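You operate a simulated robot arm through the tools that you are given. There is no shell and no other tool. Be economical: measure what you need, move in short steps, check, and stop when the job is done.

You are at the controls of a simulated robot arm. One attempt, no reset.

TASK
Take the orange felt pad and leave it in the brown tote on the front of the fixture table. Then take the yellow paint stick and leave it on the top of the tilt plate. Then take the blue paint stick and leave it on top of the tape runner. Do these in the order given. Set down upright: orange felt pad.

Only the result counts: the job must be done as asked and must still hold three seconds after the hand-in. Knocking over, shifting, dropping, spilling or breaking anything else fails it.

THE ROBOT
A 7-joint arm with a vacuum gripper on a trunk, on a base that drives. Base frame: it is fixed to the floor where the robot stands at the start and does not move with it; the origin is under the middle of the robot, x ahead of it, y to its left, z up; the surface under the hand at the start is at about z = 0.9. Units: m, rad, N and s.
Its first joint turns from -2.601 to 2.601 rad. Places, roughly: blue paint stick [-2.5, -1.25, 0.75]; orange felt pad (5x4x5 cm) [0.7, 0, 0.9]; tape runner [2, -3.25, 1]; top of the tilt plate [1, 2, 1]; yellow paint stick [-2.5, -1.5, 0.75]. Payload 1.06 kg.
Tool frame: the origin (TCP) lies in the middle of the cups' lips, and z points out of the cups. The gripper has 1 cup of 0.024 m across, covering 0.024 by 0.024 m (tool x, y); the bellows give 0.008 m. With the vacuum on, a cup seals on a smooth face that it is pressed against (1 to 4 N); it does not hold porous or soft things. The pull reaches 23 N.
Orientation is told as [roll, pitch, yaw] about the base's x, y, z axes, in that order, counted from this pose: with the cups facing straight down, the tool's x points along the base's -x, its y along +y and its z along -z.

THE INTERFACE
- The arm moves only by the tool apply_moves. Its argument "targets" is a list of rows, each a list of 7 numbers: the shift along the tool's x, y, z in units of 25 mm (1.0 is 25 mm), then the turn, a rotation vector about the tool's x, y, z in units of 4 degrees (1.0 is 4 degrees), then the vacuum: 1 switches it on, 0 off. In form: [[tx, ty, tz, rx, ry, rz, vac], ...]. A call has 1 to 10 rows; each row shifts and turns the commanded pose from where the row before left it, along the tool's axes as they then stand. A call with a number of a shift or a turn outside -1 to 1 is refused whole. A row lasts 0.2 s, in which the tool goes at most 0.05 m and 0.15 rad; a call with a longer step from one row to the next is refused whole, and so is a gripper value outside its range. A pose out of reach is approached as far as the arm can. The call stops where the force on the tool passes 40 N (or 10 N more than at its start, if that is more) or the arm is blocked; 0.2 s more then pass. The pull builds up within a second once a cup has sealed. Time passes only in rows, and 0.2 s behind the last, so rows that do not move give it time. It gives the time, the measured TCP pose, the force on the tool (base axes) and the pull of the vacuum at its end, in the units of the frame above (readings bear some noise), with the torque about the TCP (base axes, N m) and any sound that the robot's microphone picked up.
- Cameras (640 x 400 px; columns grow to the right, rows downward): "scene" is now at [0.0421, 0.1869, 1.6074]; the picture's right is [0.17, -0.99, 0.00], its down [-0.52, -0.09, -0.85] and it looks along [0.84, 0.14, -0.53] (base axes); focal length 261 px, centre (320, 200). "wrist" rides on the gripper at [0.078, 0.019, -0.096] in the tool frame; the picture's right is [-0.24, 0.97, 0.00], its down [-0.71, -0.17, -0.68] and it looks along [-0.67, -0.16, 0.73] (tool axes); focal length 243 px, centre (320, 200). There is no depth. A picture from a camera that has moved, and an enlarged one, comes with that camera's place and axes in the base frame and with its lens.
- camera(camera): a new picture of that camera. The clock stands still meanwhile.
- lift_body(by): slides the trunk up (or, below 0, down) by that many m; the arm and the scene camera ride with it, the base frame stays. It gives what a move gives, with no picture.
- steer(legs): drives the robot by 1 to 6 legs, each [ahead, turn to the left] in m and rad, along the robot's own axes; the way and the turn of a leg run together, so that a leg with both is an arc; at most 1.5 m and 3.142 rad a leg. The arm and the cameras ride along, it lands a little off, and it stops where it bumps. It gives what a move gives.
- turn_head(pan, tilt): turns the head with the scene camera to pan (to the left, within 2.705 rad either way) and tilt (down, from -0.506 to 1.204), counted from straight ahead of the robot. It gives what a move gives.
- enlarge(camera, box): a new picture of the part [left, top, right, bottom] of that camera's present view, enlarged. The clock stands still meanwhile.
- sign_off(): hands the job in; it is judged then, once.

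Go step by step. Nothing tells you exact positions but the pictures and the camera data: compare them with the known pose of the tool, close in by small moves and look again before you grip or let go. The budget is 165 turns and 112 pictures, counting those below and the enlarged ones. Unless the task says otherwise, let go and move clear before handing in, and close with one line.

The tools are called after "Call:" as a command line: name --pt "numbers of a row" for each row, then --argument value for the rest, lists and objects as JSON in quotes. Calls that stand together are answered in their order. apply_moves: Moves the arm, as the interface text tells. Its arguments: {"type":"object","properties":{"targets":{"type":"array"}},"required":["targets"]} The other tools are called the same way: lift_body (by) slides the trunk up or down; steer (legs) drives the base; turn_head (pan, tilt) turns the head that bears the scene camera; camera (camera) takes a picture; enlarge (camera, box) takes an enlarged picture of a part of a camera's view; sign_off () hands the job in.

At the start:

```text
time: 0.0
ee_pos: [0.6771, -0.0393, 1.2645]
ee_rot: [-0.002, -0.031, 0.0]
contact_force: [57.8, -2.7, -120.4]
ft_torque: [-2.29, -3.84, -1.01]
pull: 0.1
trunk travel left (down, up): [-0.653, 0.057]
robot x, y, heading: [-0.001, 0.0016, -0.001]
head pan, tilt: [0.171, 0.559]
```

scene: 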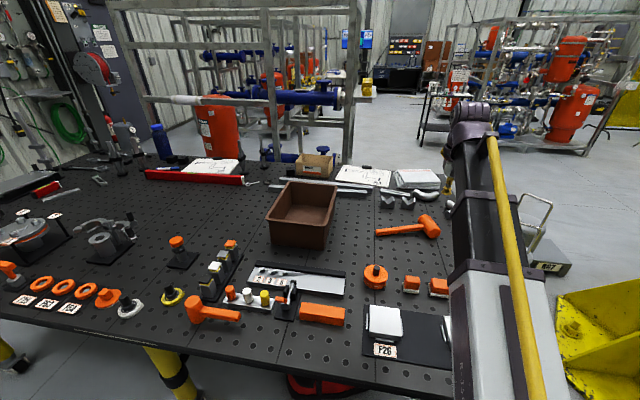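
wrist: 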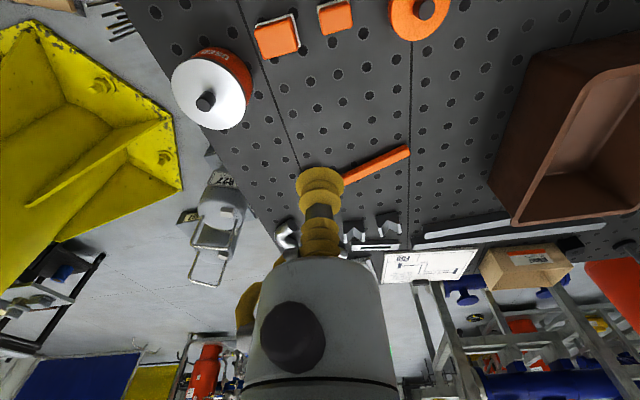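

I start by looking closer at the orange blocks near [0.7, 0, 0.9], around pixel (410, 283) in the scene picture.

Call:
enlarge --camera "scene" --box '[340, 220, 468, 300]'

Call:
enlarge --camera "wrist" --box '[160, 0, 480, 200]'

```text
5.00 times, centred on (404, 260) of scene
camera zoom: at [0.0421, 0.1869, 1.6074], right [0.17, -0.99, 0.0], down [-0.52, -0.09, -0.85], along [0.84, 0.14, -0.53], focal length 1304 px, centre (-100, -100)
```

zoom: 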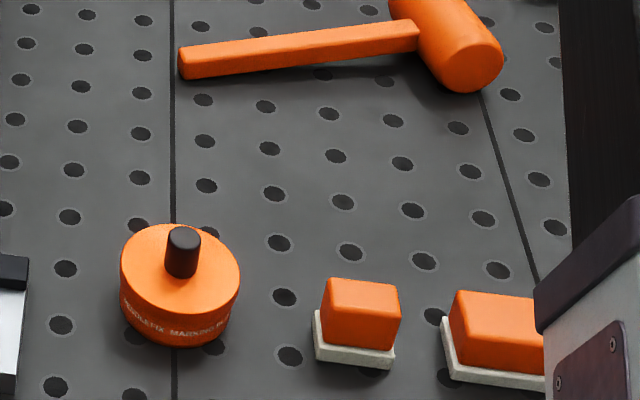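

```text
2.00 times, centred on (320, 100) of wrist
camera zoom: at [0.5952, -0.0194, 1.358], right [0.24, 0.97, 0.01], down [0.69, -0.17, 0.71], along [0.69, -0.16, -0.71], focal length 485 px, centre (320, 400)
```

zoom: 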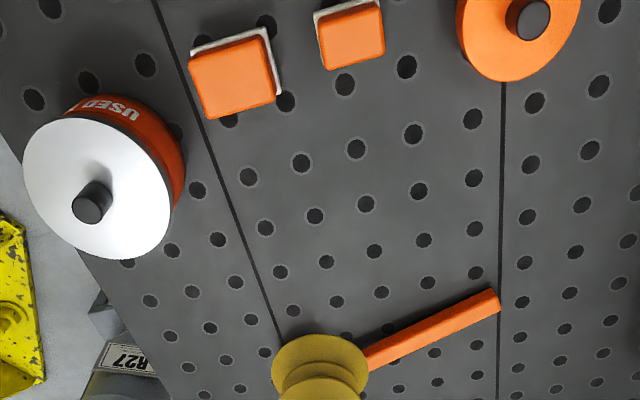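

The pad is the smaller orange block with a white base. Both cameras put its top at about (0.656, -0.009, 0.95). I will move above it and descend part of the way.

Call:
apply_moves --pt "0.42 0.6 0 0 0.44 0 0" --pt "0.42 0.6 0 0 0 0 0" --pt "0 0 1 0 0 0 0" --pt "0 0 1 0 0 0 0" --pt "0 0 1 0 0 0 0" --pt "0 0 1 0 0 0 0" --pt "0 0 1 0 0 0 0" --pt "0 0 1 0 0 0 0" --pt "0 0 1 0 0 0 0" --pt "0 0 0 0 0 0 0"

Call:
camera --camera "wrist"

Call:
enlarge --camera "scene" --box '[240, 160, 400, 260]'

```text
time: 0.5
ee_pos: [0.671, -0.0243, 1.2615]
ee_rot: [-0.008, -0.033, 0.011]
contact_force: [11.6, 2.6, -17.1]
ft_torque: [-0.69, -0.21, -0.52]
pull: 0.0
out of reach, approached as far as the arm can: row 2
trunk travel left (down, up): [-0.653, 0.057]
robot x, y, heading: [-0.0018, -0.002, 0.0]
head pan, tilt: [0.171, 0.559]
stopped in row 2: the force on the tool passed its limit at 149 N (the readings are from after the stop); the commanded pose is now the measured one
```

```text
107 pictures are left
camera wrist: at [0.5894, -0.0051, 1.3544], right [0.22, 0.97, 0.0], down [0.69, -0.16, 0.71], along [0.69, -0.16, -0.7], focal length 243 px, centre (320, 200)
```

wrist: 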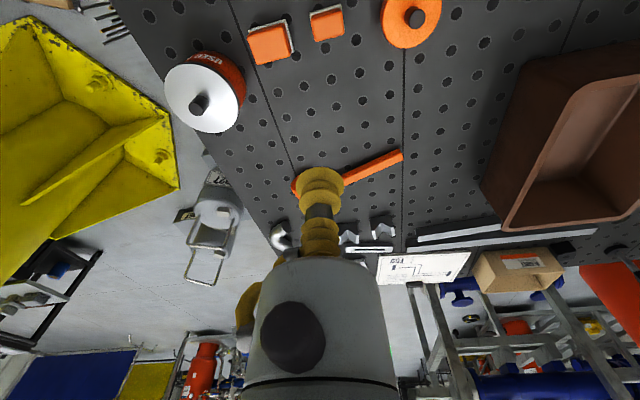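

```text
4.00 times, centred on (320, 210) of scene
camera zoom: at [0.0421, 0.1865, 1.6074], right [0.17, -0.99, 0.0], down [-0.52, -0.09, -0.85], along [0.84, 0.14, -0.53], focal length 1043 px, centre (320, 160)
```

zoom: 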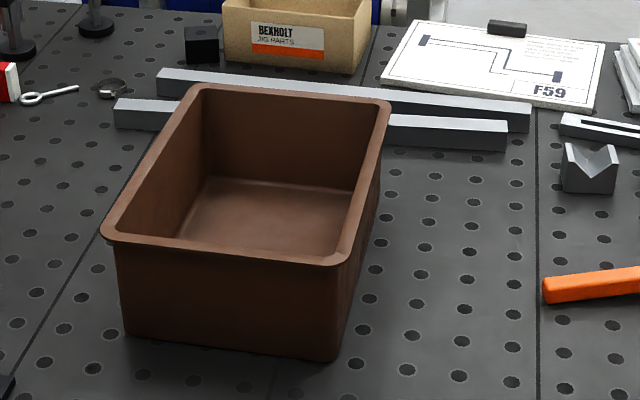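

The arm was blocked, probably at its own limit this high up, because nothing is near the tool. I will go straight down a little and see whether the force disappears.

Call:
apply_moves --pt "0 0 0.5 0 0 0 0" --pt "0 0 0.5 0 0 0 0" --pt "0 0 0.5 0 0 0 0" --pt "0 0 0 0 0 0 0"

```text
time: 1.5
ee_pos: [0.672, -0.023, 1.2229]
ee_rot: [-0.009, -0.032, 0.012]
contact_force: [0.2, -0.6, 0.2]
ft_torque: [0.02, 0.01, 0.01]
pull: 0.0
trunk travel left (down, up): [-0.653, 0.057]
robot x, y, heading: [0.0019, -0.0002, -0.0]
head pan, tilt: [0.171, 0.559]
```

Free again. I will continue down, then correct the sideways position and the tilt.

Call:
apply_moves --pt "0 0 1 0 0 0 0" --pt "0 0 1 0 0 0 0" --pt "0 0 1 0 0.2 0 0" --pt "0 0 1 0.1 0.25 -0.15 0" --pt "0.3 0.3 1 0 0 0 0" --pt "0.3 0.3 0.5 0 0 0 0" --pt "0 0 0 0 0 0 0"

Call:
camera --camera "wrist"

```text
time: 3.1
ee_pos: [0.6595, -0.0107, 1.0868]
ee_rot: [-0.016, -0.002, 0.022]
contact_force: [0.7, 0.0, 0.2]
ft_torque: [-0.01, -0.01, -0.03]
pull: 0.0
trunk travel left (down, up): [-0.653, 0.057]
robot x, y, heading: [-0.0006, 0.0003, 0.002]
head pan, tilt: [0.171, 0.559]
```

```text
105 pictures are left
camera wrist: at [0.5801, 0.0081, 1.182], right [0.21, 0.98, -0.02], down [0.71, -0.14, 0.69], along [0.67, -0.16, -0.73], focal length 243 px, centre (320, 200)
```

wrist: 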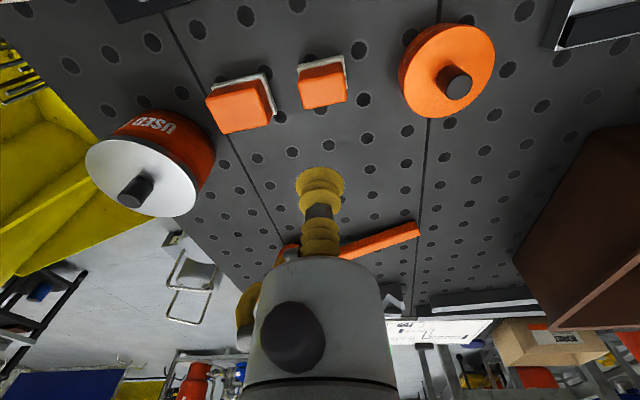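

Call:
enlarge --camera "wrist" --box '[260, 40, 388, 120]'

```text
5.00 times, centred on (324, 80) of wrist
camera zoom: at [0.5801, 0.0081, 1.182], right [0.21, 0.98, -0.02], down [0.71, -0.14, 0.69], along [0.67, -0.16, -0.73], focal length 1213 px, centre (300, 800)
```

zoom: 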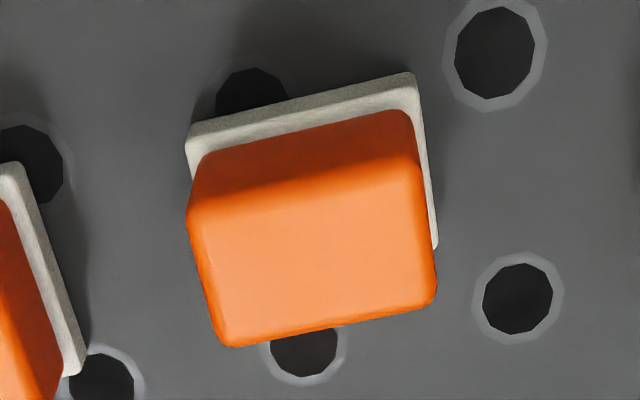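

The pad's top centre works out at (0.659, -0.011), right under the tool. I will level the tool and go down, slowly near the top face.

Call:
apply_moves --pt "0 0 1 -0.23 0 0.3 0" --pt "0 0 1 0 0 0 0" --pt "0 0 1 0 0 0 0" --pt "0 0 1 0 0 0 1" --pt "0 0 0.6 0 0 0 1" --pt "0 0 0 0 0 0 1"

Call:
camera --camera "wrist"

```text
time: 4.5
ee_pos: [0.6585, -0.011, 0.9699]
ee_rot: [0.002, -0.001, 0.002]
contact_force: [0.4, 0.2, -0.6]
ft_torque: [0.0, -0.04, -0.02]
pull: 0.0
trunk travel left (down, up): [-0.653, 0.057]
robot x, y, heading: [-0.0034, 0.0013, -0.001]
head pan, tilt: [0.171, 0.559]
```

```text
103 pictures are left
camera wrist: at [0.5805, 0.0077, 1.0666], right [0.23, 0.97, 0.0], down [0.71, -0.17, 0.68], along [0.67, -0.16, -0.73], focal length 243 px, centre (320, 200)
```

wrist: 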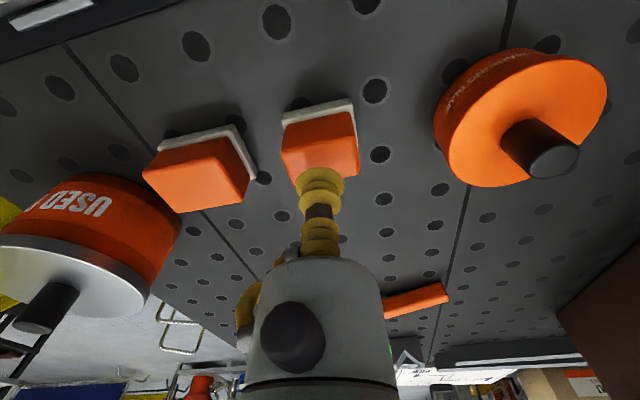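

Call:
apply_moves --pt "0 0 0.3 0 0 0 1" --pt "0 0 0.2 0 0 0 1" --pt "0 0 0.15 0 0 0 1" --pt "0 0 0.15 0 0 0 1" --pt "0 0 0 0 0 0 1"

```text
time: 5.7
ee_pos: [0.6588, -0.0114, 0.9503]
ee_rot: [0.0, -0.001, 0.002]
contact_force: [-0.2, -0.3, 0.1]
ft_torque: [0.01, -0.02, 0.03]
pull: 23.3
trunk travel left (down, up): [-0.653, 0.057]
robot x, y, heading: [0.0003, -0.0014, -0.0]
head pan, tilt: [0.171, 0.559]
```

Sealed, pull 23 N. I will lift the pad clear and look down at the gap between base and table, since the tote centre (about 0.95, 0.40) is at the edge of reach.

Call:
apply_moves --pt "0 0 -0.5 0 0 0 1" --pt "0 0 -1 0 0 0 1" --pt "0 0 -1 0 0 0 1" --pt "0 0 -1 0 0 0 1" --pt "0 0 -1 0 0 0 1" --pt "0 0 -1 0 0 0 1" --pt "0 0 -1 0 0 0 1" --pt "0 0 -1 0 0 0 1" --pt "0 0 0 0 0 0 1"

Call:
turn_head --pan 0.3 --tilt 1.1

Call:
camera --camera "scene"

```text
time: 7.7
ee_pos: [0.6582, -0.0112, 1.1402]
ee_rot: [-0.001, 0.0, 0.001]
contact_force: [0.2, -0.7, -0.5]
ft_torque: [0.0, -0.02, 0.01]
pull: 22.9
trunk travel left (down, up): [-0.653, 0.057]
robot x, y, heading: [-0.0002, -0.0028, 0.002]
head pan, tilt: [0.171, 0.559]
```

```text
time: 8.6
ee_pos: [0.6586, -0.0107, 1.1374]
ee_rot: [0.001, 0.0, 0.0]
contact_force: [-0.6, 0.4, 0.3]
ft_torque: [-0.05, 0.01, 0.01]
pull: 22.3
trunk travel left (down, up): [-0.653, 0.057]
robot x, y, heading: [-0.0029, -0.0023, 0.001]
head pan, tilt: [0.3, 1.1]
```

```text
102 pictures are left
camera scene: at [0.0142, 0.1904, 1.5651], right [0.3, -0.96, 0.0], down [-0.85, -0.26, -0.45], along [0.43, 0.13, -0.89], focal length 261 px, centre (320, 200)
```

scene: 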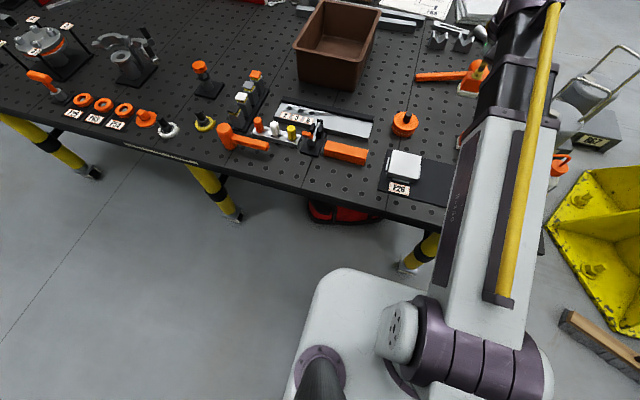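

The base front is about x = 0.31 and the nearest table leg foot about x = 0.47, so there is room. I will drive ahead 0.07 m and then move over the tote.

Call:
steer --legs '[[0.07, 0]]'

Call:
turn_head --pan 0.3 --tilt 0.6

```text
time: 9.7
ee_pos: [0.7294, -0.0104, 1.1375]
ee_rot: [0.0, 0.002, 0.0]
contact_force: [0.2, 0.2, 0.0]
ft_torque: [-0.02, 0.02, -0.03]
pull: 22.4
trunk travel left (down, up): [-0.653, 0.057]
robot x, y, heading: [0.0715, 0.0065, 0.002]
head pan, tilt: [0.3, 1.1]
```

```text
time: 10.6
ee_pos: [0.7309, -0.0107, 1.1383]
ee_rot: [0.0, 0.001, 0.003]
contact_force: [-0.7, -0.5, 0.1]
ft_torque: [-0.02, 0.01, 0.01]
pull: 22.7
trunk travel left (down, up): [-0.653, 0.057]
robot x, y, heading: [0.0712, -0.0045, 0.001]
head pan, tilt: [0.3, 0.6]
```

Call:
apply_moves --pt "-0.8 1 -0.4 0 0 0 1" --pt "-0.8 1 -0.4 0 0 0 1" --pt "-0.8 1 0 0 0 0 1" --pt "-0.8 1 0 0 0 0 1" --pt "-0.8 1 0 0 0 0 1" --pt "-0.8 1 0 0 0 0 1" --pt "-0.8 1 0 0 0 0 1" --pt "-0.8 1 0 0 0 0 1" --pt "-0.8 1 0 0 0 0 1" --pt "0 1 0 0 0 0 1"

Call:
apply_moves --pt "0 1 0 0 0 0 1" --pt "0 1 0 0 0 0 1" --pt "0 1 0 0 0 0 1" --pt "0 1 0 0 0 0 1" --pt "0 1 0 0 0 0 1" --pt "0 1 0 0 0 0 1" --pt "0 0.5 0 0 0 0 1" --pt "0 0 0 0 0 0 1"

Call:
camera --camera "scene"

Call:
camera --camera "wrist"

```text
time: 12.8
ee_pos: [0.9095, 0.24, 1.1578]
ee_rot: [0.0, 0.0, 0.001]
contact_force: [-0.4, -1.4, -0.3]
ft_torque: [-0.03, -0.01, 0.0]
pull: 23.1
trunk travel left (down, up): [-0.653, 0.057]
robot x, y, heading: [0.0681, -0.0005, -0.002]
head pan, tilt: [0.3, 0.6]
```

```text
time: 14.6
ee_pos: [0.9087, 0.4034, 1.1574]
ee_rot: [0.0, 0.0, 0.002]
contact_force: [-0.4, 0.5, -0.6]
ft_torque: [-0.01, 0.02, 0.04]
pull: 22.6
trunk travel left (down, up): [-0.653, 0.057]
robot x, y, heading: [0.0701, -0.001, -0.002]
head pan, tilt: [0.3, 0.6]
```

```text
101 pictures are left
camera scene: at [0.1092, 0.1979, 1.6037], right [0.3, -0.96, 0.0], down [-0.54, -0.17, -0.83], along [0.79, 0.24, -0.56], focal length 261 px, centre (320, 200)
```

scene: 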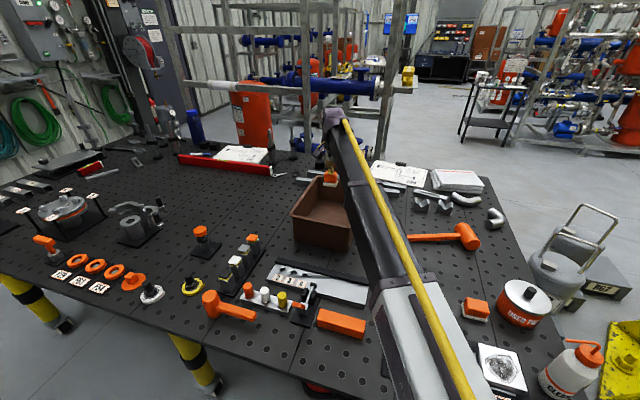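

```text
100 pictures are left
camera wrist: at [0.8301, 0.4214, 1.2544], right [0.23, 0.97, 0.0], down [0.71, -0.17, 0.68], along [0.67, -0.16, -0.73], focal length 243 px, centre (320, 200)
```

wrist: 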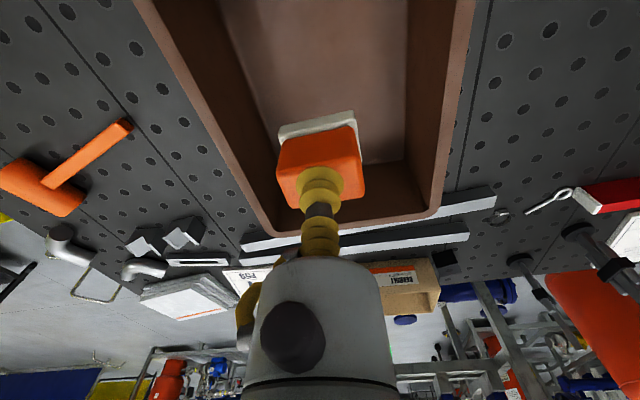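

The pad is over the tote (centre about 0.945, 0.40; rim about z = 1.03). I will nudge 2 cm forward and lower it in.

Call:
apply_moves --pt "-0.8 0 0.5 0 0 0 1" --pt "0 0 1 0 0 0 1" --pt "0 0 1 0 0 0 1" --pt "0 0 1 0 0 0 1" --pt "0 0 1 0 0 0 1" --pt "0 0 1 0 0 0 1" --pt "0 0 0.8 0 0 0 1" --pt "0 0 0.5 0 0 0 1" --pt "0 0 0 0 0 0 1"

Call:
camera --camera "wrist"

```text
time: 16.6
ee_pos: [0.9281, 0.4037, 0.9884]
ee_rot: [0.001, 0.001, 0.001]
contact_force: [-0.3, 0.8, 0.1]
ft_torque: [-0.02, 0.0, 0.0]
pull: 23.2
trunk travel left (down, up): [-0.653, 0.057]
robot x, y, heading: [0.0678, -0.0001, 0.001]
head pan, tilt: [0.3, 0.6]
```

```text
99 pictures are left
camera wrist: at [0.8501, 0.4218, 1.0845], right [0.23, 0.97, 0.0], down [0.71, -0.17, 0.68], along [0.67, -0.16, -0.73], focal length 243 px, centre (320, 200)
```

wrist: 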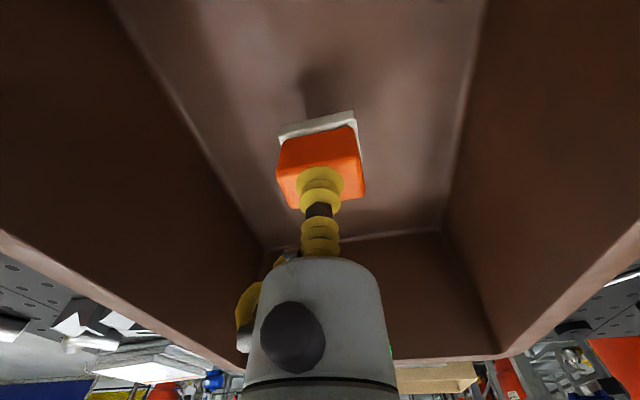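

Call:
apply_moves --pt "0 0 0.3 0 0 0 1" --pt "0 0 0.3 0 0 0 1" --pt "0 0 0.2 0 0 0 1" --pt "0 0 0 0 0 0 1"

```text
time: 17.6
ee_pos: [0.9296, 0.403, 0.9685]
ee_rot: [0.001, -0.001, 0.002]
contact_force: [-0.8, 1.1, 0.0]
ft_torque: [-0.01, 0.04, 0.01]
pull: 22.8
trunk travel left (down, up): [-0.653, 0.057]
robot x, y, heading: [0.0716, 0.0013, 0.002]
head pan, tilt: [0.3, 0.6]
```

Call:
apply_moves --pt "0 0 0.15 0 0 0 1" --pt "0 0 0.15 0 0 0 1" --pt "0 0 0 0 0 0 1"

Call:
camera --camera "wrist"

```text
time: 18.4
ee_pos: [0.9296, 0.4019, 0.9603]
ee_rot: [0.0, 0.0, 0.001]
contact_force: [1.1, -0.5, -0.8]
ft_torque: [0.0, 0.05, 0.01]
pull: 22.8
trunk travel left (down, up): [-0.653, 0.057]
robot x, y, heading: [0.0743, 0.0011, 0.004]
head pan, tilt: [0.3, 0.6]
```

```text
98 pictures are left
camera wrist: at [0.8506, 0.4212, 1.0568], right [0.23, 0.97, 0.0], down [0.71, -0.17, 0.68], along [0.67, -0.16, -0.73], focal length 243 px, centre (320, 200)
```

wrist: 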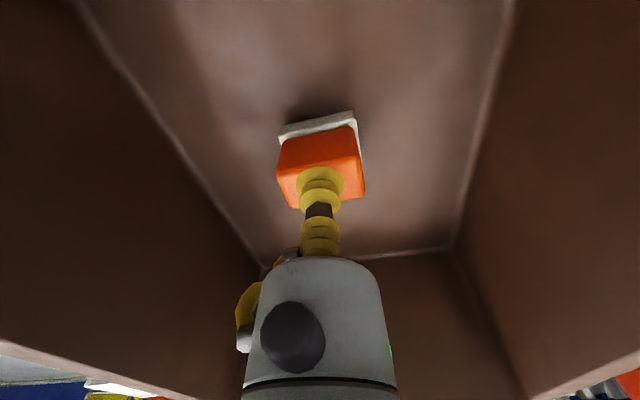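

Call:
apply_moves --pt "0 0 0.12 0 0 0 1" --pt "0 0 0.1 0 0 0 1" --pt "0 0 0 0 0 0 1"

```text
time: 19.2
ee_pos: [0.9289, 0.4034, 0.9546]
ee_rot: [0.0, 0.001, 0.002]
contact_force: [1.0, -0.8, -0.9]
ft_torque: [0.02, -0.01, -0.01]
pull: 22.8
trunk travel left (down, up): [-0.653, 0.057]
robot x, y, heading: [0.0687, 0.0023, -0.001]
head pan, tilt: [0.3, 0.6]
```

Call:
apply_moves --pt "0 0 0.1 0 0 0 1" --pt "0 0 0 0 0 0 1"

```text
time: 19.8
ee_pos: [0.9288, 0.4012, 0.9538]
ee_rot: [0.0, -0.002, 0.001]
contact_force: [2.9, 2.7, 9.3]
ft_torque: [0.02, -0.02, -0.01]
pull: 23.2
trunk travel left (down, up): [-0.653, 0.057]
robot x, y, heading: [0.0669, -0.0016, -0.001]
head pan, tilt: [0.3, 0.6]
```

Contact: 9 N upward. I will release the vacuum and back off straight up.

Call:
apply_moves --pt "0 0 0 0 0 0 0" --pt "0 0 0 0 0 0 0" --pt "0 0 0 0 0 0 0" --pt "0 0 -0.1 0 0 0 0" --pt "0 0 -0.2 0 0 0 0" --pt "0 0 -0.4 0 0 0 0" --pt "0 0 0 0 0 0 0"

Call:
camera --camera "wrist"

```text
time: 21.4
ee_pos: [0.9284, 0.4021, 0.9691]
ee_rot: [0.0, 0.003, 0.001]
contact_force: [-0.7, -0.4, 0.2]
ft_torque: [0.01, 0.01, -0.03]
pull: 0.0
trunk travel left (down, up): [-0.653, 0.057]
robot x, y, heading: [0.0677, 0.0002, 0.001]
head pan, tilt: [0.3, 0.6]
```

```text
97 pictures are left
camera wrist: at [0.8503, 0.4213, 1.0664], right [0.23, 0.97, 0.0], down [0.71, -0.17, 0.68], along [0.67, -0.16, -0.73], focal length 243 px, centre (320, 200)
```

wrist: 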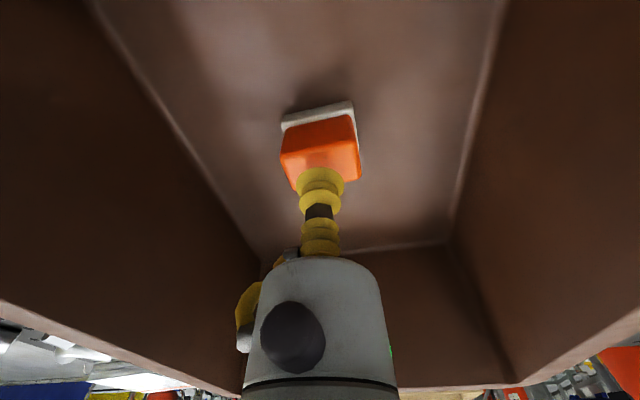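

The pad stands upright in the tote and is released. I will rise and retract over the front of the table.

Call:
apply_moves --pt "0 0 -1 0 0 0 0" --pt "0 0 -1 0 0 0 0" --pt "0 0 -1 0 0 0 0" --pt "0 0 -1 0 0 0 0" --pt "0 0 -1 0 0 0 0" --pt "0 0 -1 0 0 0 0" --pt "0 0 -1 0 0 0 0" --pt "0 0 -1 0 0 0 0" --pt "0 0 -0.6 0 0 0 0"

Call:
apply_moves --pt "0.8 -1 0 0 0 0 0" --pt "0.8 -1 0 0 0 0 0" --pt "0.8 -1 0 0 0 0 0" --pt "0.8 -1 0 0 0 0 0" --pt "0.8 -1 0 0 0 0 0" --pt "0.8 -1 0 0 0 0 0" --pt "0.8 -1 0 0 0 0 0" --pt "0.8 -1 0 0 0 0 0" --pt "0.8 -1 0 0 0 0 0" --pt "0 -1 0 0 0 0 0"

Call:
apply_moves --pt "0 -1 0 0 0 0 0" --pt "0 -1 0 0 0 0 0" --pt "0 -1 0 0 0 0 0" --pt "0 -1 0 0 0 0 0" --pt "0 -1 0 0 0 0 0" --pt "0 -1 0 0 0 0 0"

Call:
turn_head --pan 2.7 --tilt 0.4

Call:
camera --camera "scene"

```text
time: 23.4
ee_pos: [0.928, 0.4039, 1.185]
ee_rot: [0.0, 0.0, 0.002]
contact_force: [-0.2, -0.2, -0.7]
ft_torque: [-0.01, 0.01, -0.02]
pull: 0.1
trunk travel left (down, up): [-0.653, 0.057]
robot x, y, heading: [0.0713, -0.0009, -0.002]
head pan, tilt: [0.3, 0.6]
```

```text
time: 25.6
ee_pos: [0.7488, 0.1516, 1.1846]
ee_rot: [0.0, 0.001, 0.004]
contact_force: [0.0, 0.4, 0.2]
ft_torque: [0.03, 0.01, 0.0]
pull: 0.0
trunk travel left (down, up): [-0.653, 0.057]
robot x, y, heading: [0.0712, -0.0001, 0.0]
head pan, tilt: [0.3, 0.6]
```

```text
time: 27.0
ee_pos: [0.7509, 0.0012, 1.1858]
ee_rot: [0.0, 0.001, 0.002]
contact_force: [-0.6, 0.9, -0.6]
ft_torque: [0.0, -0.01, 0.02]
pull: 0.0
trunk travel left (down, up): [-0.653, 0.057]
robot x, y, heading: [0.0664, 0.0033, -0.002]
head pan, tilt: [0.3, 0.6]
```

```text
time: 29.2
ee_pos: [0.7499, 0.0015, 1.186]
ee_rot: [0.0, -0.001, 0.001]
contact_force: [-0.2, 0.9, 0.0]
ft_torque: [-0.02, 0.01, 0.02]
pull: 0.1
trunk travel left (down, up): [-0.653, 0.057]
robot x, y, heading: [0.0703, 0.0028, 0.005]
head pan, tilt: [2.7, 0.4]
```

```text
96 pictures are left
camera scene: at [-0.059, 0.2113, 1.6219], right [0.43, 0.9, 0.0], down [0.35, -0.17, -0.92], along [-0.83, 0.39, -0.39], focal length 261 px, centre (320, 200)
```

scene: 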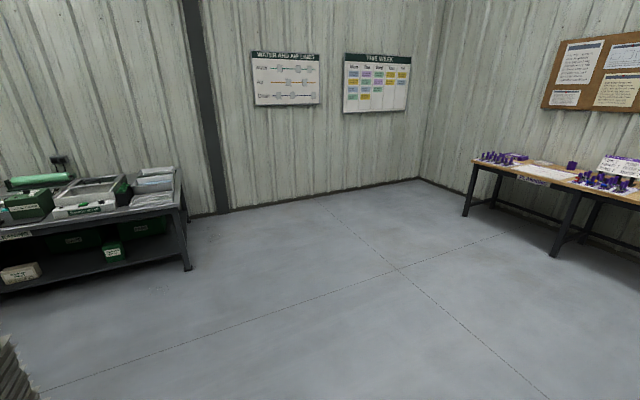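

I will survey the other places: the paint sticks behind and to the right, the tilt plate to the left, and the tape runner to the right.

Call:
turn_head --pan -2.6 --tilt 0.35

Call:
camera --camera "scene"

Call:
turn_head --pan -1.1 --tilt 0.35

Call:
camera --camera "scene"

Call:
turn_head --pan 1.15 --tilt 0.4

Call:
camera --camera "scene"

```text
time: 33.3
ee_pos: [0.7505, 0.0015, 1.1852]
ee_rot: [0.002, 0.0, 0.001]
contact_force: [-0.2, 0.2, 0.2]
ft_torque: [0.02, -0.01, 0.04]
pull: 0.0
trunk travel left (down, up): [-0.653, 0.057]
robot x, y, heading: [0.0691, 0.0008, -0.0]
head pan, tilt: [-2.601, 0.351]
```

```text
95 pictures are left
camera scene: at [-0.055, 0.1237, 1.6265], right [-0.52, 0.86, 0.0], down [0.29, 0.18, -0.94], along [-0.8, -0.48, -0.34], focal length 261 px, centre (320, 200)
```

scene: 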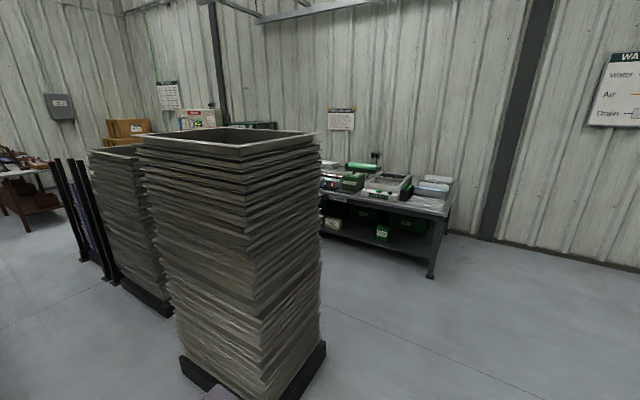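

```text
time: 34.9
ee_pos: [0.7511, 0.0027, 1.185]
ee_rot: [0.0, 0.0, 0.003]
contact_force: [-0.6, 0.3, 0.3]
ft_torque: [0.04, -0.01, -0.01]
pull: 0.1
trunk travel left (down, up): [-0.653, 0.057]
robot x, y, heading: [0.0688, 0.0027, 0.002]
head pan, tilt: [-1.1, 0.351]
```

```text
94 pictures are left
camera scene: at [0.067, 0.0887, 1.6265], right [-0.89, -0.45, 0.0], down [-0.16, 0.31, -0.94], along [0.43, -0.84, -0.34], focal length 261 px, centre (320, 200)
```

scene: 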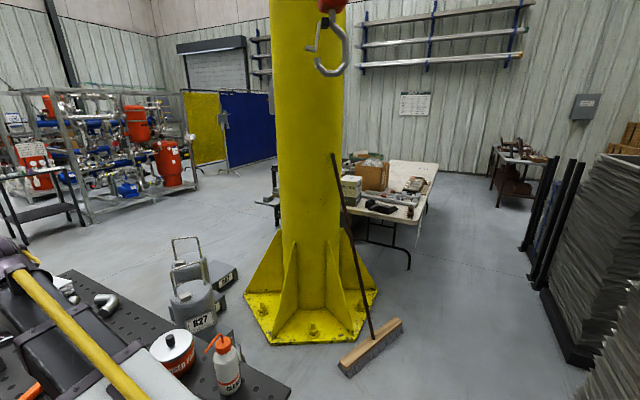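

```text
time: 37.0
ee_pos: [0.7489, 0.0023, 1.1861]
ee_rot: [0.0, -0.001, 0.003]
contact_force: [-0.1, 0.6, -0.4]
ft_torque: [-0.01, 0.03, -0.01]
pull: 0.0
trunk travel left (down, up): [-0.653, 0.057]
robot x, y, heading: [0.07, 0.0022, -0.001]
head pan, tilt: [1.15, 0.4]
```

```text
93 pictures are left
camera scene: at [0.0626, 0.2562, 1.6219], right [0.91, -0.41, 0.0], down [-0.16, -0.36, -0.92], along [0.38, 0.84, -0.39], focal length 261 px, centre (320, 200)
```

scene: 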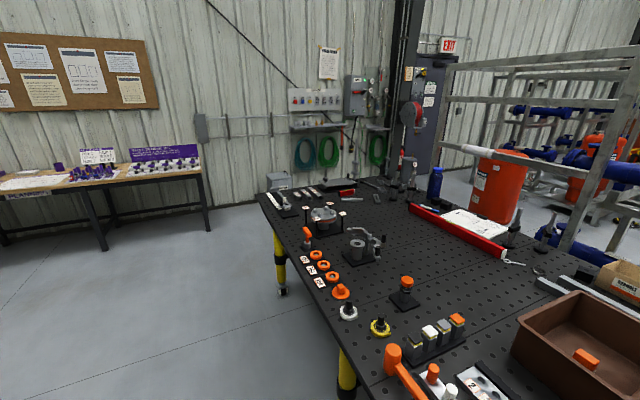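

Call:
enlarge --camera "scene" --box '[250, 160, 442, 280]'

Call:
turn_head --pan -2.705 --tilt 0.35

Call:
enlarge --camera "scene" --box '[200, 140, 392, 260]'

```text
3.33 times, centred on (346, 220) of scene
camera zoom: at [0.0626, 0.2562, 1.6219], right [0.91, -0.41, 0.0], down [-0.16, -0.36, -0.92], along [0.38, 0.84, -0.39], focal length 869 px, centre (233, 133)
```

zoom: 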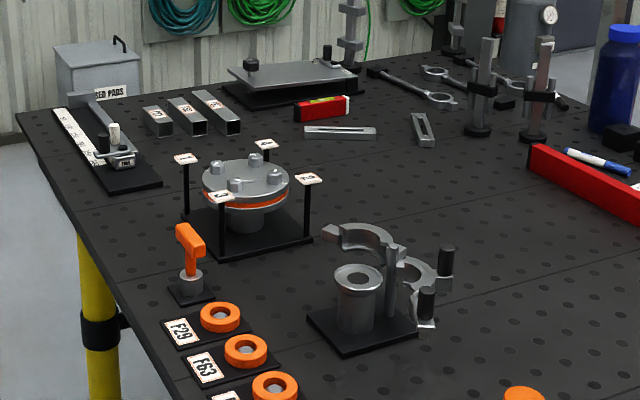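

```text
time: 40.2
ee_pos: [0.7492, 0.0017, 1.1849]
ee_rot: [0.001, 0.001, 0.002]
contact_force: [0.6, 0.1, 0.7]
ft_torque: [-0.01, -0.04, 0.0]
pull: 0.1
trunk travel left (down, up): [-0.653, 0.057]
robot x, y, heading: [0.0708, -0.0011, 0.001]
head pan, tilt: [-2.7, 0.351]
```

```text
3.33 times, centred on (296, 200) of scene
camera zoom: at [-0.0594, 0.1318, 1.6265], right [-0.43, 0.9, 0.0], down [0.31, 0.15, -0.94], along [-0.85, -0.4, -0.34], focal length 869 px, centre (400, 200)
```

zoom: 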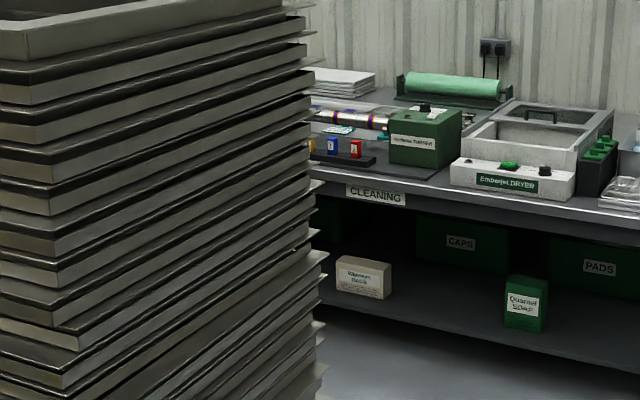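

The sticks (yellow, blue, red) are on a black stand on the cleaning table near (-2.55, -1.3); the tilt plate is the grey plate near (0.91, 1.82). I will back away from the fixture table, turn left (free side) and move towards the cleaning table, avoiding the crate stack near (-1, -0.6).

Call:
steer --legs '[[-0.6, 0]]'

Call:
steer --legs '[[0, 3.1]]'

Call:
turn_head --pan 0.2 --tilt 0.5

Call:
camera --camera "scene"

```text
time: 43.6
ee_pos: [0.1461, 0.0012, 1.1855]
ee_rot: [0.0, 0.001, -0.003]
contact_force: [-0.7, -0.2, 0.3]
ft_torque: [0.02, -0.06, -0.02]
pull: 0.0
trunk travel left (down, up): [-0.653, 0.057]
robot x, y, heading: [-0.5378, 0.0014, -0.004]
head pan, tilt: [-2.7, 0.351]
```

```text
time: 51.3
ee_pos: [-1.2133, 0.0114, 1.1856]
ee_rot: [0.0, 0.0, 3.127]
contact_force: [-0.1, -0.3, 0.4]
ft_torque: [0.01, -0.03, -0.01]
pull: 0.2
trunk travel left (down, up): [-0.653, 0.057]
robot x, y, heading: [-0.5332, -0.0001, 3.125]
head pan, tilt: [-2.7, 0.351]
```

```text
time: 53.8
ee_pos: [-1.2121, 0.011, 1.1859]
ee_rot: [-0.001, 0.0, 3.128]
contact_force: [-1.5, 0.5, 0.2]
ft_torque: [0.02, 0.01, 0.02]
pull: 0.0
trunk travel left (down, up): [-0.653, 0.057]
robot x, y, heading: [-0.5324, 0.0004, 3.124]
head pan, tilt: [0.201, 0.499]
```

```text
90 pictures are left
camera scene: at [-0.5824, -0.1847, 1.6128], right [-0.18, 0.98, 0.0], down [0.47, 0.09, -0.88], along [-0.86, -0.16, -0.48], focal length 261 px, centre (320, 200)
```

scene: 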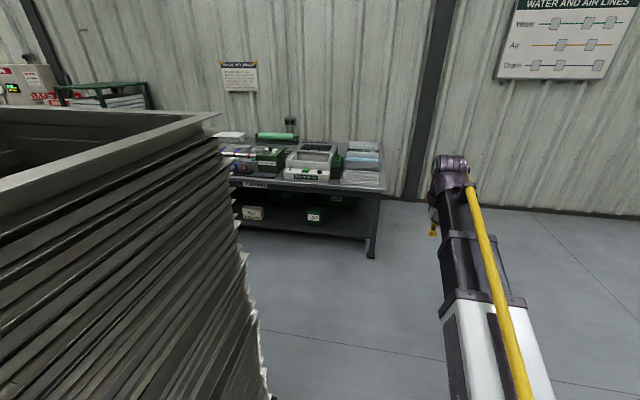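

The cleaning table's front edge is near x = -2.35, leaving about 1 m between it and the stack. I will drive to x ≈ -1.8, turn left, and go along the aisle in stages.

Call:
steer --legs '[[1.25, 0.0]]'

Call:
steer --legs '[[0, 1.57]]'

Call:
turn_head --pan -0.3 --tilt 0.6

Call:
camera --camera "scene"

```text
time: 60.1
ee_pos: [-2.465, 0.0267, 1.1862]
ee_rot: [-0.001, 0.0, 3.131]
contact_force: [0.6, -0.4, -0.3]
ft_torque: [-0.03, 0.05, 0.03]
pull: 0.0
trunk travel left (down, up): [-0.653, 0.057]
robot x, y, heading: [-1.7812, 0.0156, 3.129]
head pan, tilt: [0.201, 0.499]
```

```text
time: 64.3
ee_pos: [-1.8091, -0.6592, 1.1853]
ee_rot: [0.001, 0.0, -1.606]
contact_force: [0.7, -0.8, 0.2]
ft_torque: [0.03, 0.03, -0.01]
pull: 0.0
trunk travel left (down, up): [-0.653, 0.057]
robot x, y, heading: [-1.7861, 0.0217, -1.607]
head pan, tilt: [0.201, 0.499]
```

```text
time: 65.2
ee_pos: [-1.8085, -0.658, 1.1856]
ee_rot: [0.001, 0.001, -1.605]
contact_force: [-0.5, -0.2, -0.4]
ft_torque: [0.02, -0.03, 0.01]
pull: 0.1
trunk travel left (down, up): [-0.653, 0.057]
robot x, y, heading: [-1.7844, 0.0219, -1.61]
head pan, tilt: [-0.3, 0.6]
```

```text
89 pictures are left
camera scene: at [-1.644, -0.0224, 1.6037], right [-0.94, 0.33, 0.0], down [0.19, 0.53, -0.83], along [-0.27, -0.78, -0.56], focal length 261 px, centre (320, 200)
```

scene: 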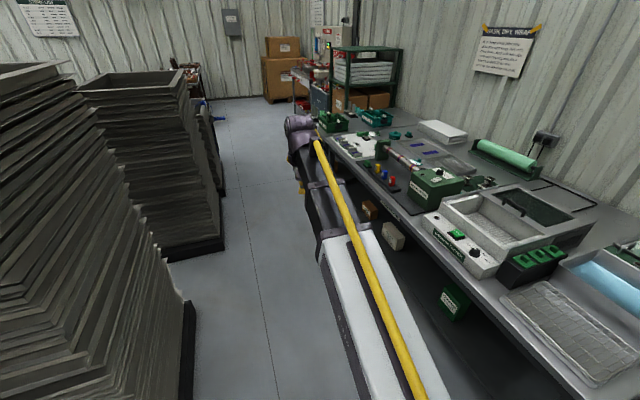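

Call:
steer --legs '[[1.25, 0.02]]'

Call:
turn_head --pan -1.4 --tilt 0.8

Call:
camera --camera "scene"

```text
time: 71.6
ee_pos: [-1.8241, -1.9124, 1.1855]
ee_rot: [-0.001, 0.0, -1.581]
contact_force: [0.5, -0.6, -0.1]
ft_torque: [0.01, -0.01, 0.0]
pull: 0.1
trunk travel left (down, up): [-0.653, 0.057]
robot x, y, heading: [-1.8159, -1.2326, -1.584]
head pan, tilt: [-0.3, 0.6]
```

```text
time: 72.9
ee_pos: [-1.8256, -1.9127, 1.1846]
ee_rot: [0.0, -0.002, -1.581]
contact_force: [0.8, -0.2, 0.3]
ft_torque: [-0.02, 0.0, 0.03]
pull: 0.1
trunk travel left (down, up): [-0.653, 0.057]
robot x, y, heading: [-1.8172, -1.2343, -1.586]
head pan, tilt: [-1.4, 0.799]
```

```text
88 pictures are left
camera scene: at [-1.7275, -1.2018, 1.5869], right [-0.16, 0.99, 0.0], down [0.71, 0.11, -0.7], along [-0.69, -0.11, -0.72], focal length 261 px, centre (320, 200)
```

scene: 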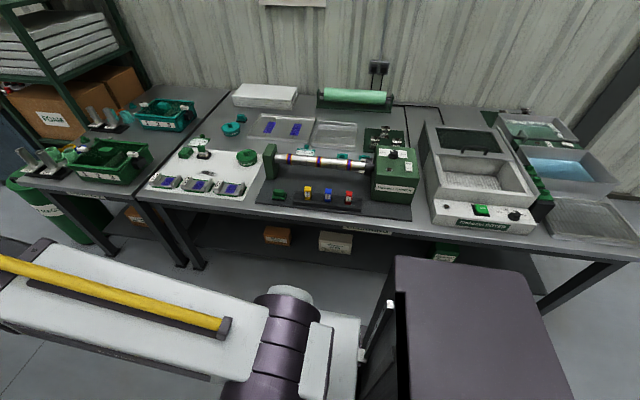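

Call:
enlarge --camera "scene" --box '[260, 150, 388, 230]'

```text
5.00 times, centred on (324, 190) of scene
camera zoom: at [-1.7275, -1.2018, 1.5869], right [-0.16, 0.99, 0.0], down [0.71, 0.11, -0.7], along [-0.69, -0.11, -0.72], focal length 1304 px, centre (300, 250)
```

zoom: 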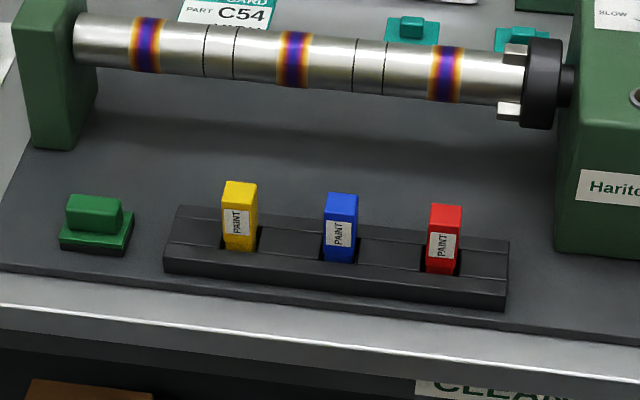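

The sticks stand in slots of a black holder: yellow about (-2.517, -1.378), blue about (-2.515, -1.293). I will turn right to face the table and take a wrist view.

Call:
steer --legs '[[0, -1.55]]'

Call:
turn_head --pan 0.2 --tilt 0.8

Call:
camera --camera "scene"

Call:
camera --camera "wrist"

```text
time: 77.1
ee_pos: [-2.4959, -1.242, 1.1856]
ee_rot: [0.0, 0.0, -3.132]
contact_force: [0.9, 0.1, -0.3]
ft_torque: [0.01, 0.0, 0.03]
pull: 0.1
trunk travel left (down, up): [-0.653, 0.057]
robot x, y, heading: [-1.8182, -1.2337, -3.133]
head pan, tilt: [-1.4, 0.799]
```

```text
time: 78.7
ee_pos: [-2.4957, -1.2424, 1.1853]
ee_rot: [0.001, -0.001, -3.13]
contact_force: [0.4, -0.3, 0.5]
ft_torque: [0.04, 0.02, -0.01]
pull: 0.1
trunk travel left (down, up): [-0.653, 0.057]
robot x, y, heading: [-1.8175, -1.2341, -3.129]
head pan, tilt: [0.201, 0.799]
```

```text
86 pictures are left
camera scene: at [-1.8506, -1.4183, 1.5868], right [-0.21, 0.98, 0.0], down [0.7, 0.15, -0.7], along [-0.68, -0.15, -0.72], focal length 261 px, centre (320, 200)
```

scene: 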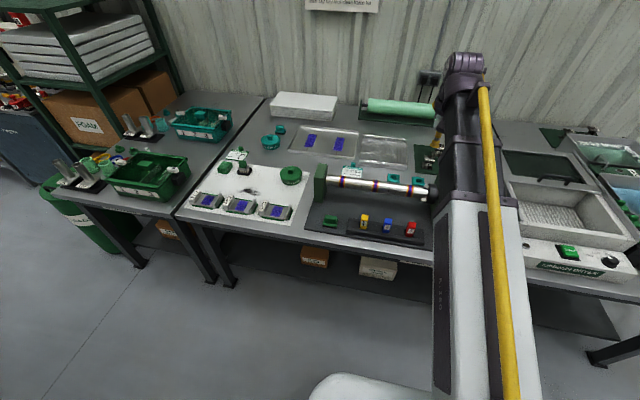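

```text
85 pictures are left
camera wrist: at [-2.4181, -1.2605, 1.282], right [-0.22, -0.97, 0.0], down [-0.71, 0.16, 0.68], along [-0.67, 0.15, -0.73], focal length 243 px, centre (320, 200)
```

wrist: 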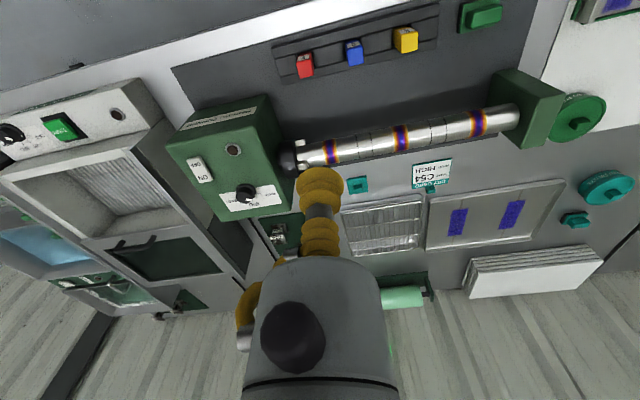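

Call:
enlarge --camera "wrist" --box '[260, 0, 452, 120]'

Call:
enlarge --camera "scene" --box '[330, 190, 426, 250]'

```text
3.33 times, centred on (356, 60) of wrist
camera zoom: at [-2.4181, -1.2605, 1.282], right [-0.22, -0.97, 0.0], down [-0.71, 0.16, 0.68], along [-0.67, 0.15, -0.73], focal length 809 px, centre (200, 667)
```

zoom: 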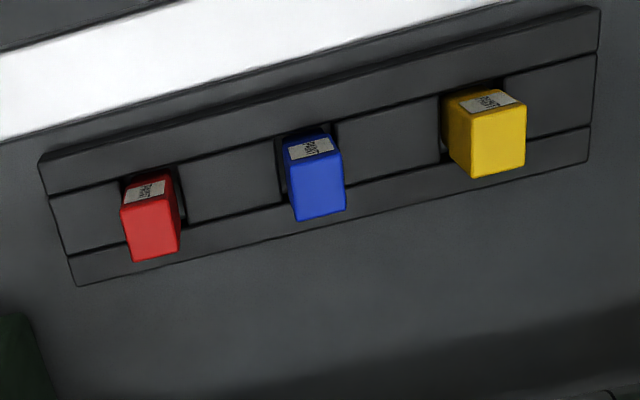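

```text
6.67 times, centred on (378, 220) of scene
camera zoom: at [-1.8506, -1.4183, 1.5868], right [-0.21, 0.98, 0.0], down [0.7, 0.15, -0.7], along [-0.68, -0.15, -0.72], focal length 1738 px, centre (-67, 67)
```

zoom: 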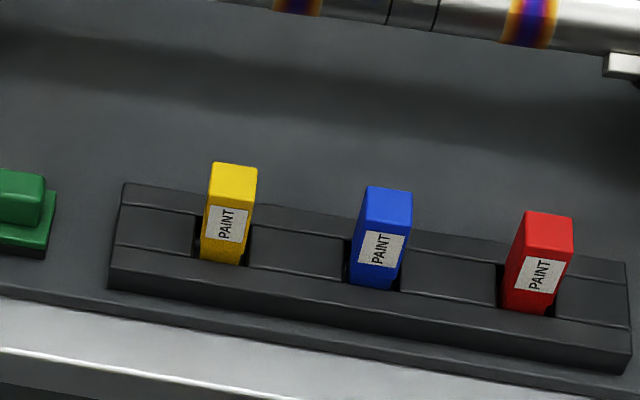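

Triangulating gives the yellow top at about (-2.538, -1.385, 0.80). I will move above it, lower to z ≈ 0.96, and measure again.

Call:
apply_moves --pt "-0.6 1 0 0 0 0 0" --pt "-0.6 1 0 0 0 0 0" --pt "-0.5 1 0 0 0 0 0" --pt "0 1 0 0 0 0 0" --pt "0 1 0.5 0 0 0 0" --pt "0 0.7 1 0 0 0 0" --pt "0 0 1 0 0 0 0" --pt "0 0 1 0 0 0 0" --pt "0 0 1 0 0 0 0" --pt "0 0 1 0 0 0 0"

Call:
apply_moves --pt "0 0 1 0 0 0 0" --pt "0 0 1 0 0 0 0" --pt "0 0 1 0 0 0 0" --pt "0 0 0 0 0 0 0"

Call:
enlarge --camera "wrist" --box '[240, 60, 400, 160]'

Call:
camera --camera "wrist"

Call:
camera --camera "scene"

```text
time: 80.9
ee_pos: [-2.538, -1.3858, 1.0478]
ee_rot: [-0.002, 0.0, -3.129]
contact_force: [0.6, 0.4, -0.1]
ft_torque: [0.02, -0.01, 0.03]
pull: 0.1
trunk travel left (down, up): [-0.653, 0.057]
robot x, y, heading: [-1.8172, -1.2342, -3.131]
head pan, tilt: [0.201, 0.799]
```

```text
time: 81.9
ee_pos: [-2.537, -1.3864, 0.9732]
ee_rot: [-0.001, 0.001, -3.13]
contact_force: [0.6, 0.1, -0.3]
ft_torque: [0.03, 0.03, 0.03]
pull: 0.1
trunk travel left (down, up): [-0.653, 0.057]
robot x, y, heading: [-1.8216, -1.2316, -3.131]
head pan, tilt: [0.201, 0.799]
```

```text
4.00 times, centred on (320, 110) of wrist
camera zoom: at [-2.4587, -1.4034, 1.0693], right [-0.22, -0.97, 0.0], down [-0.71, 0.16, 0.68], along [-0.67, 0.15, -0.73], focal length 970 px, centre (320, 560)
```

zoom: 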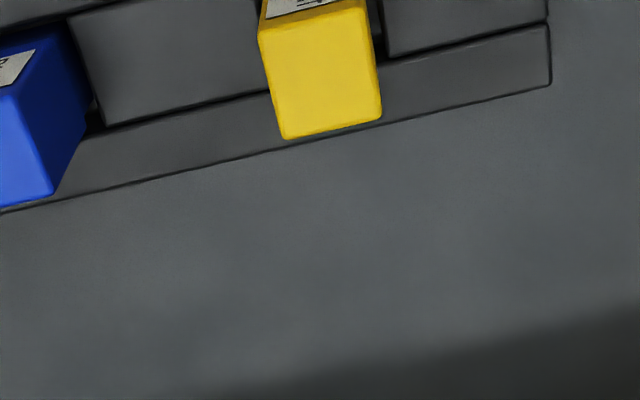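

```text
81 pictures are left
camera wrist: at [-2.4587, -1.4034, 1.0693], right [-0.22, -0.97, 0.0], down [-0.71, 0.16, 0.68], along [-0.67, 0.15, -0.73], focal length 243 px, centre (320, 200)
```

wrist: 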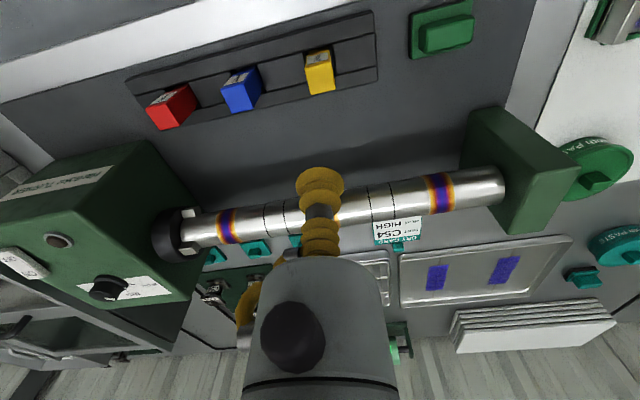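

```text
80 pictures are left
camera scene: at [-1.8507, -1.4184, 1.5868], right [-0.21, 0.98, 0.0], down [0.7, 0.15, -0.7], along [-0.68, -0.15, -0.72], focal length 261 px, centre (320, 200)
```

scene: 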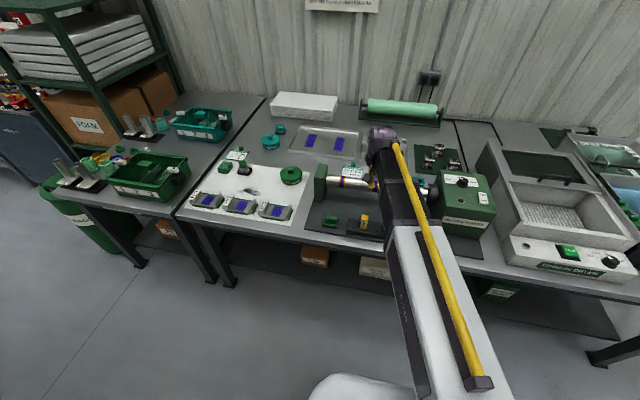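

The measurement agrees with the tool position within about 1 mm. I will descend to about 3 cm above and look again.

Call:
apply_moves --pt "0 0 1 0 0 0 0" --pt "0 0 1 0 0 0 0" --pt "0 0 1 0 0 0 0" --pt "0 0 1 0 0 0 0" --pt "0 0 1 0 0 0 1" --pt "0 0 0.5 0 0 0 1" --pt "0 0 0 0 0 0 1"

Call:
enlarge --camera "wrist" --box '[240, 100, 400, 200]'

Call:
enlarge --camera "scene" --box '[320, 180, 416, 240]'

```text
time: 83.5
ee_pos: [-2.538, -1.3874, 0.8361]
ee_rot: [0.0, 0.002, -3.129]
contact_force: [0.5, 0.3, -0.8]
ft_torque: [0.01, 0.0, 0.03]
pull: 0.0
trunk travel left (down, up): [-0.653, 0.057]
robot x, y, heading: [-1.8169, -1.2351, -3.126]
head pan, tilt: [0.201, 0.799]
```

```text
4.00 times, centred on (320, 150) of wrist
camera zoom: at [-2.4589, -1.4044, 0.9316], right [-0.22, -0.97, 0.0], down [-0.71, 0.16, 0.68], along [-0.67, 0.15, -0.73], focal length 970 px, centre (320, 400)
```

zoom: 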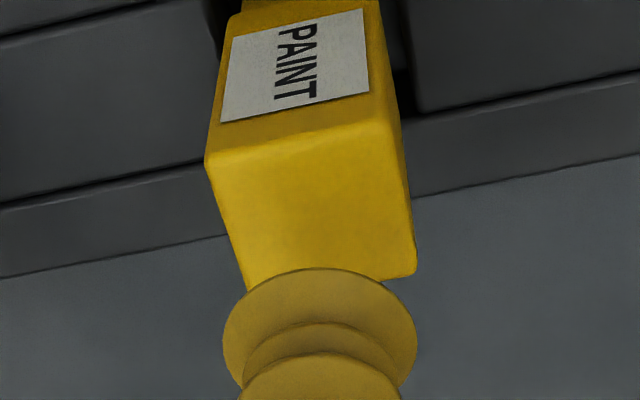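

```text
6.67 times, centred on (368, 210) of scene
camera zoom: at [-1.8507, -1.4184, 1.5868], right [-0.21, 0.98, 0.0], down [0.7, 0.15, -0.7], along [-0.68, -0.15, -0.72], focal length 1738 px, centre (0, 133)
```

zoom: 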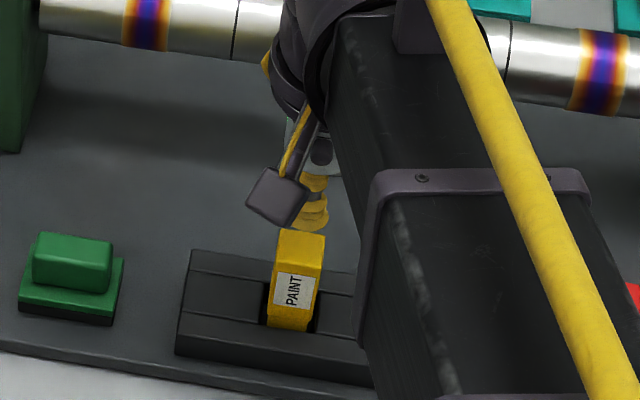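

Well centred. Pressing on slowly with the vacuum on.

Call:
apply_moves --pt "0 0 0.5 0 0 0 1" --pt "0 0 0.3 0 0 0 1" --pt "0 0 0.2 0 0 0 1" --pt "0 0 0.1 0 0 0 1" --pt "0 0 0 0 0 0 1"

```text
time: 84.7
ee_pos: [-2.5369, -1.3852, 0.8093]
ee_rot: [0.0, -0.001, -3.128]
contact_force: [-2.6, -1.3, 14.0]
ft_torque: [-0.03, 0.0, 0.0]
pull: 23.6
trunk travel left (down, up): [-0.653, 0.057]
robot x, y, heading: [-1.8214, -1.2316, -3.131]
head pan, tilt: [0.201, 0.799]
```

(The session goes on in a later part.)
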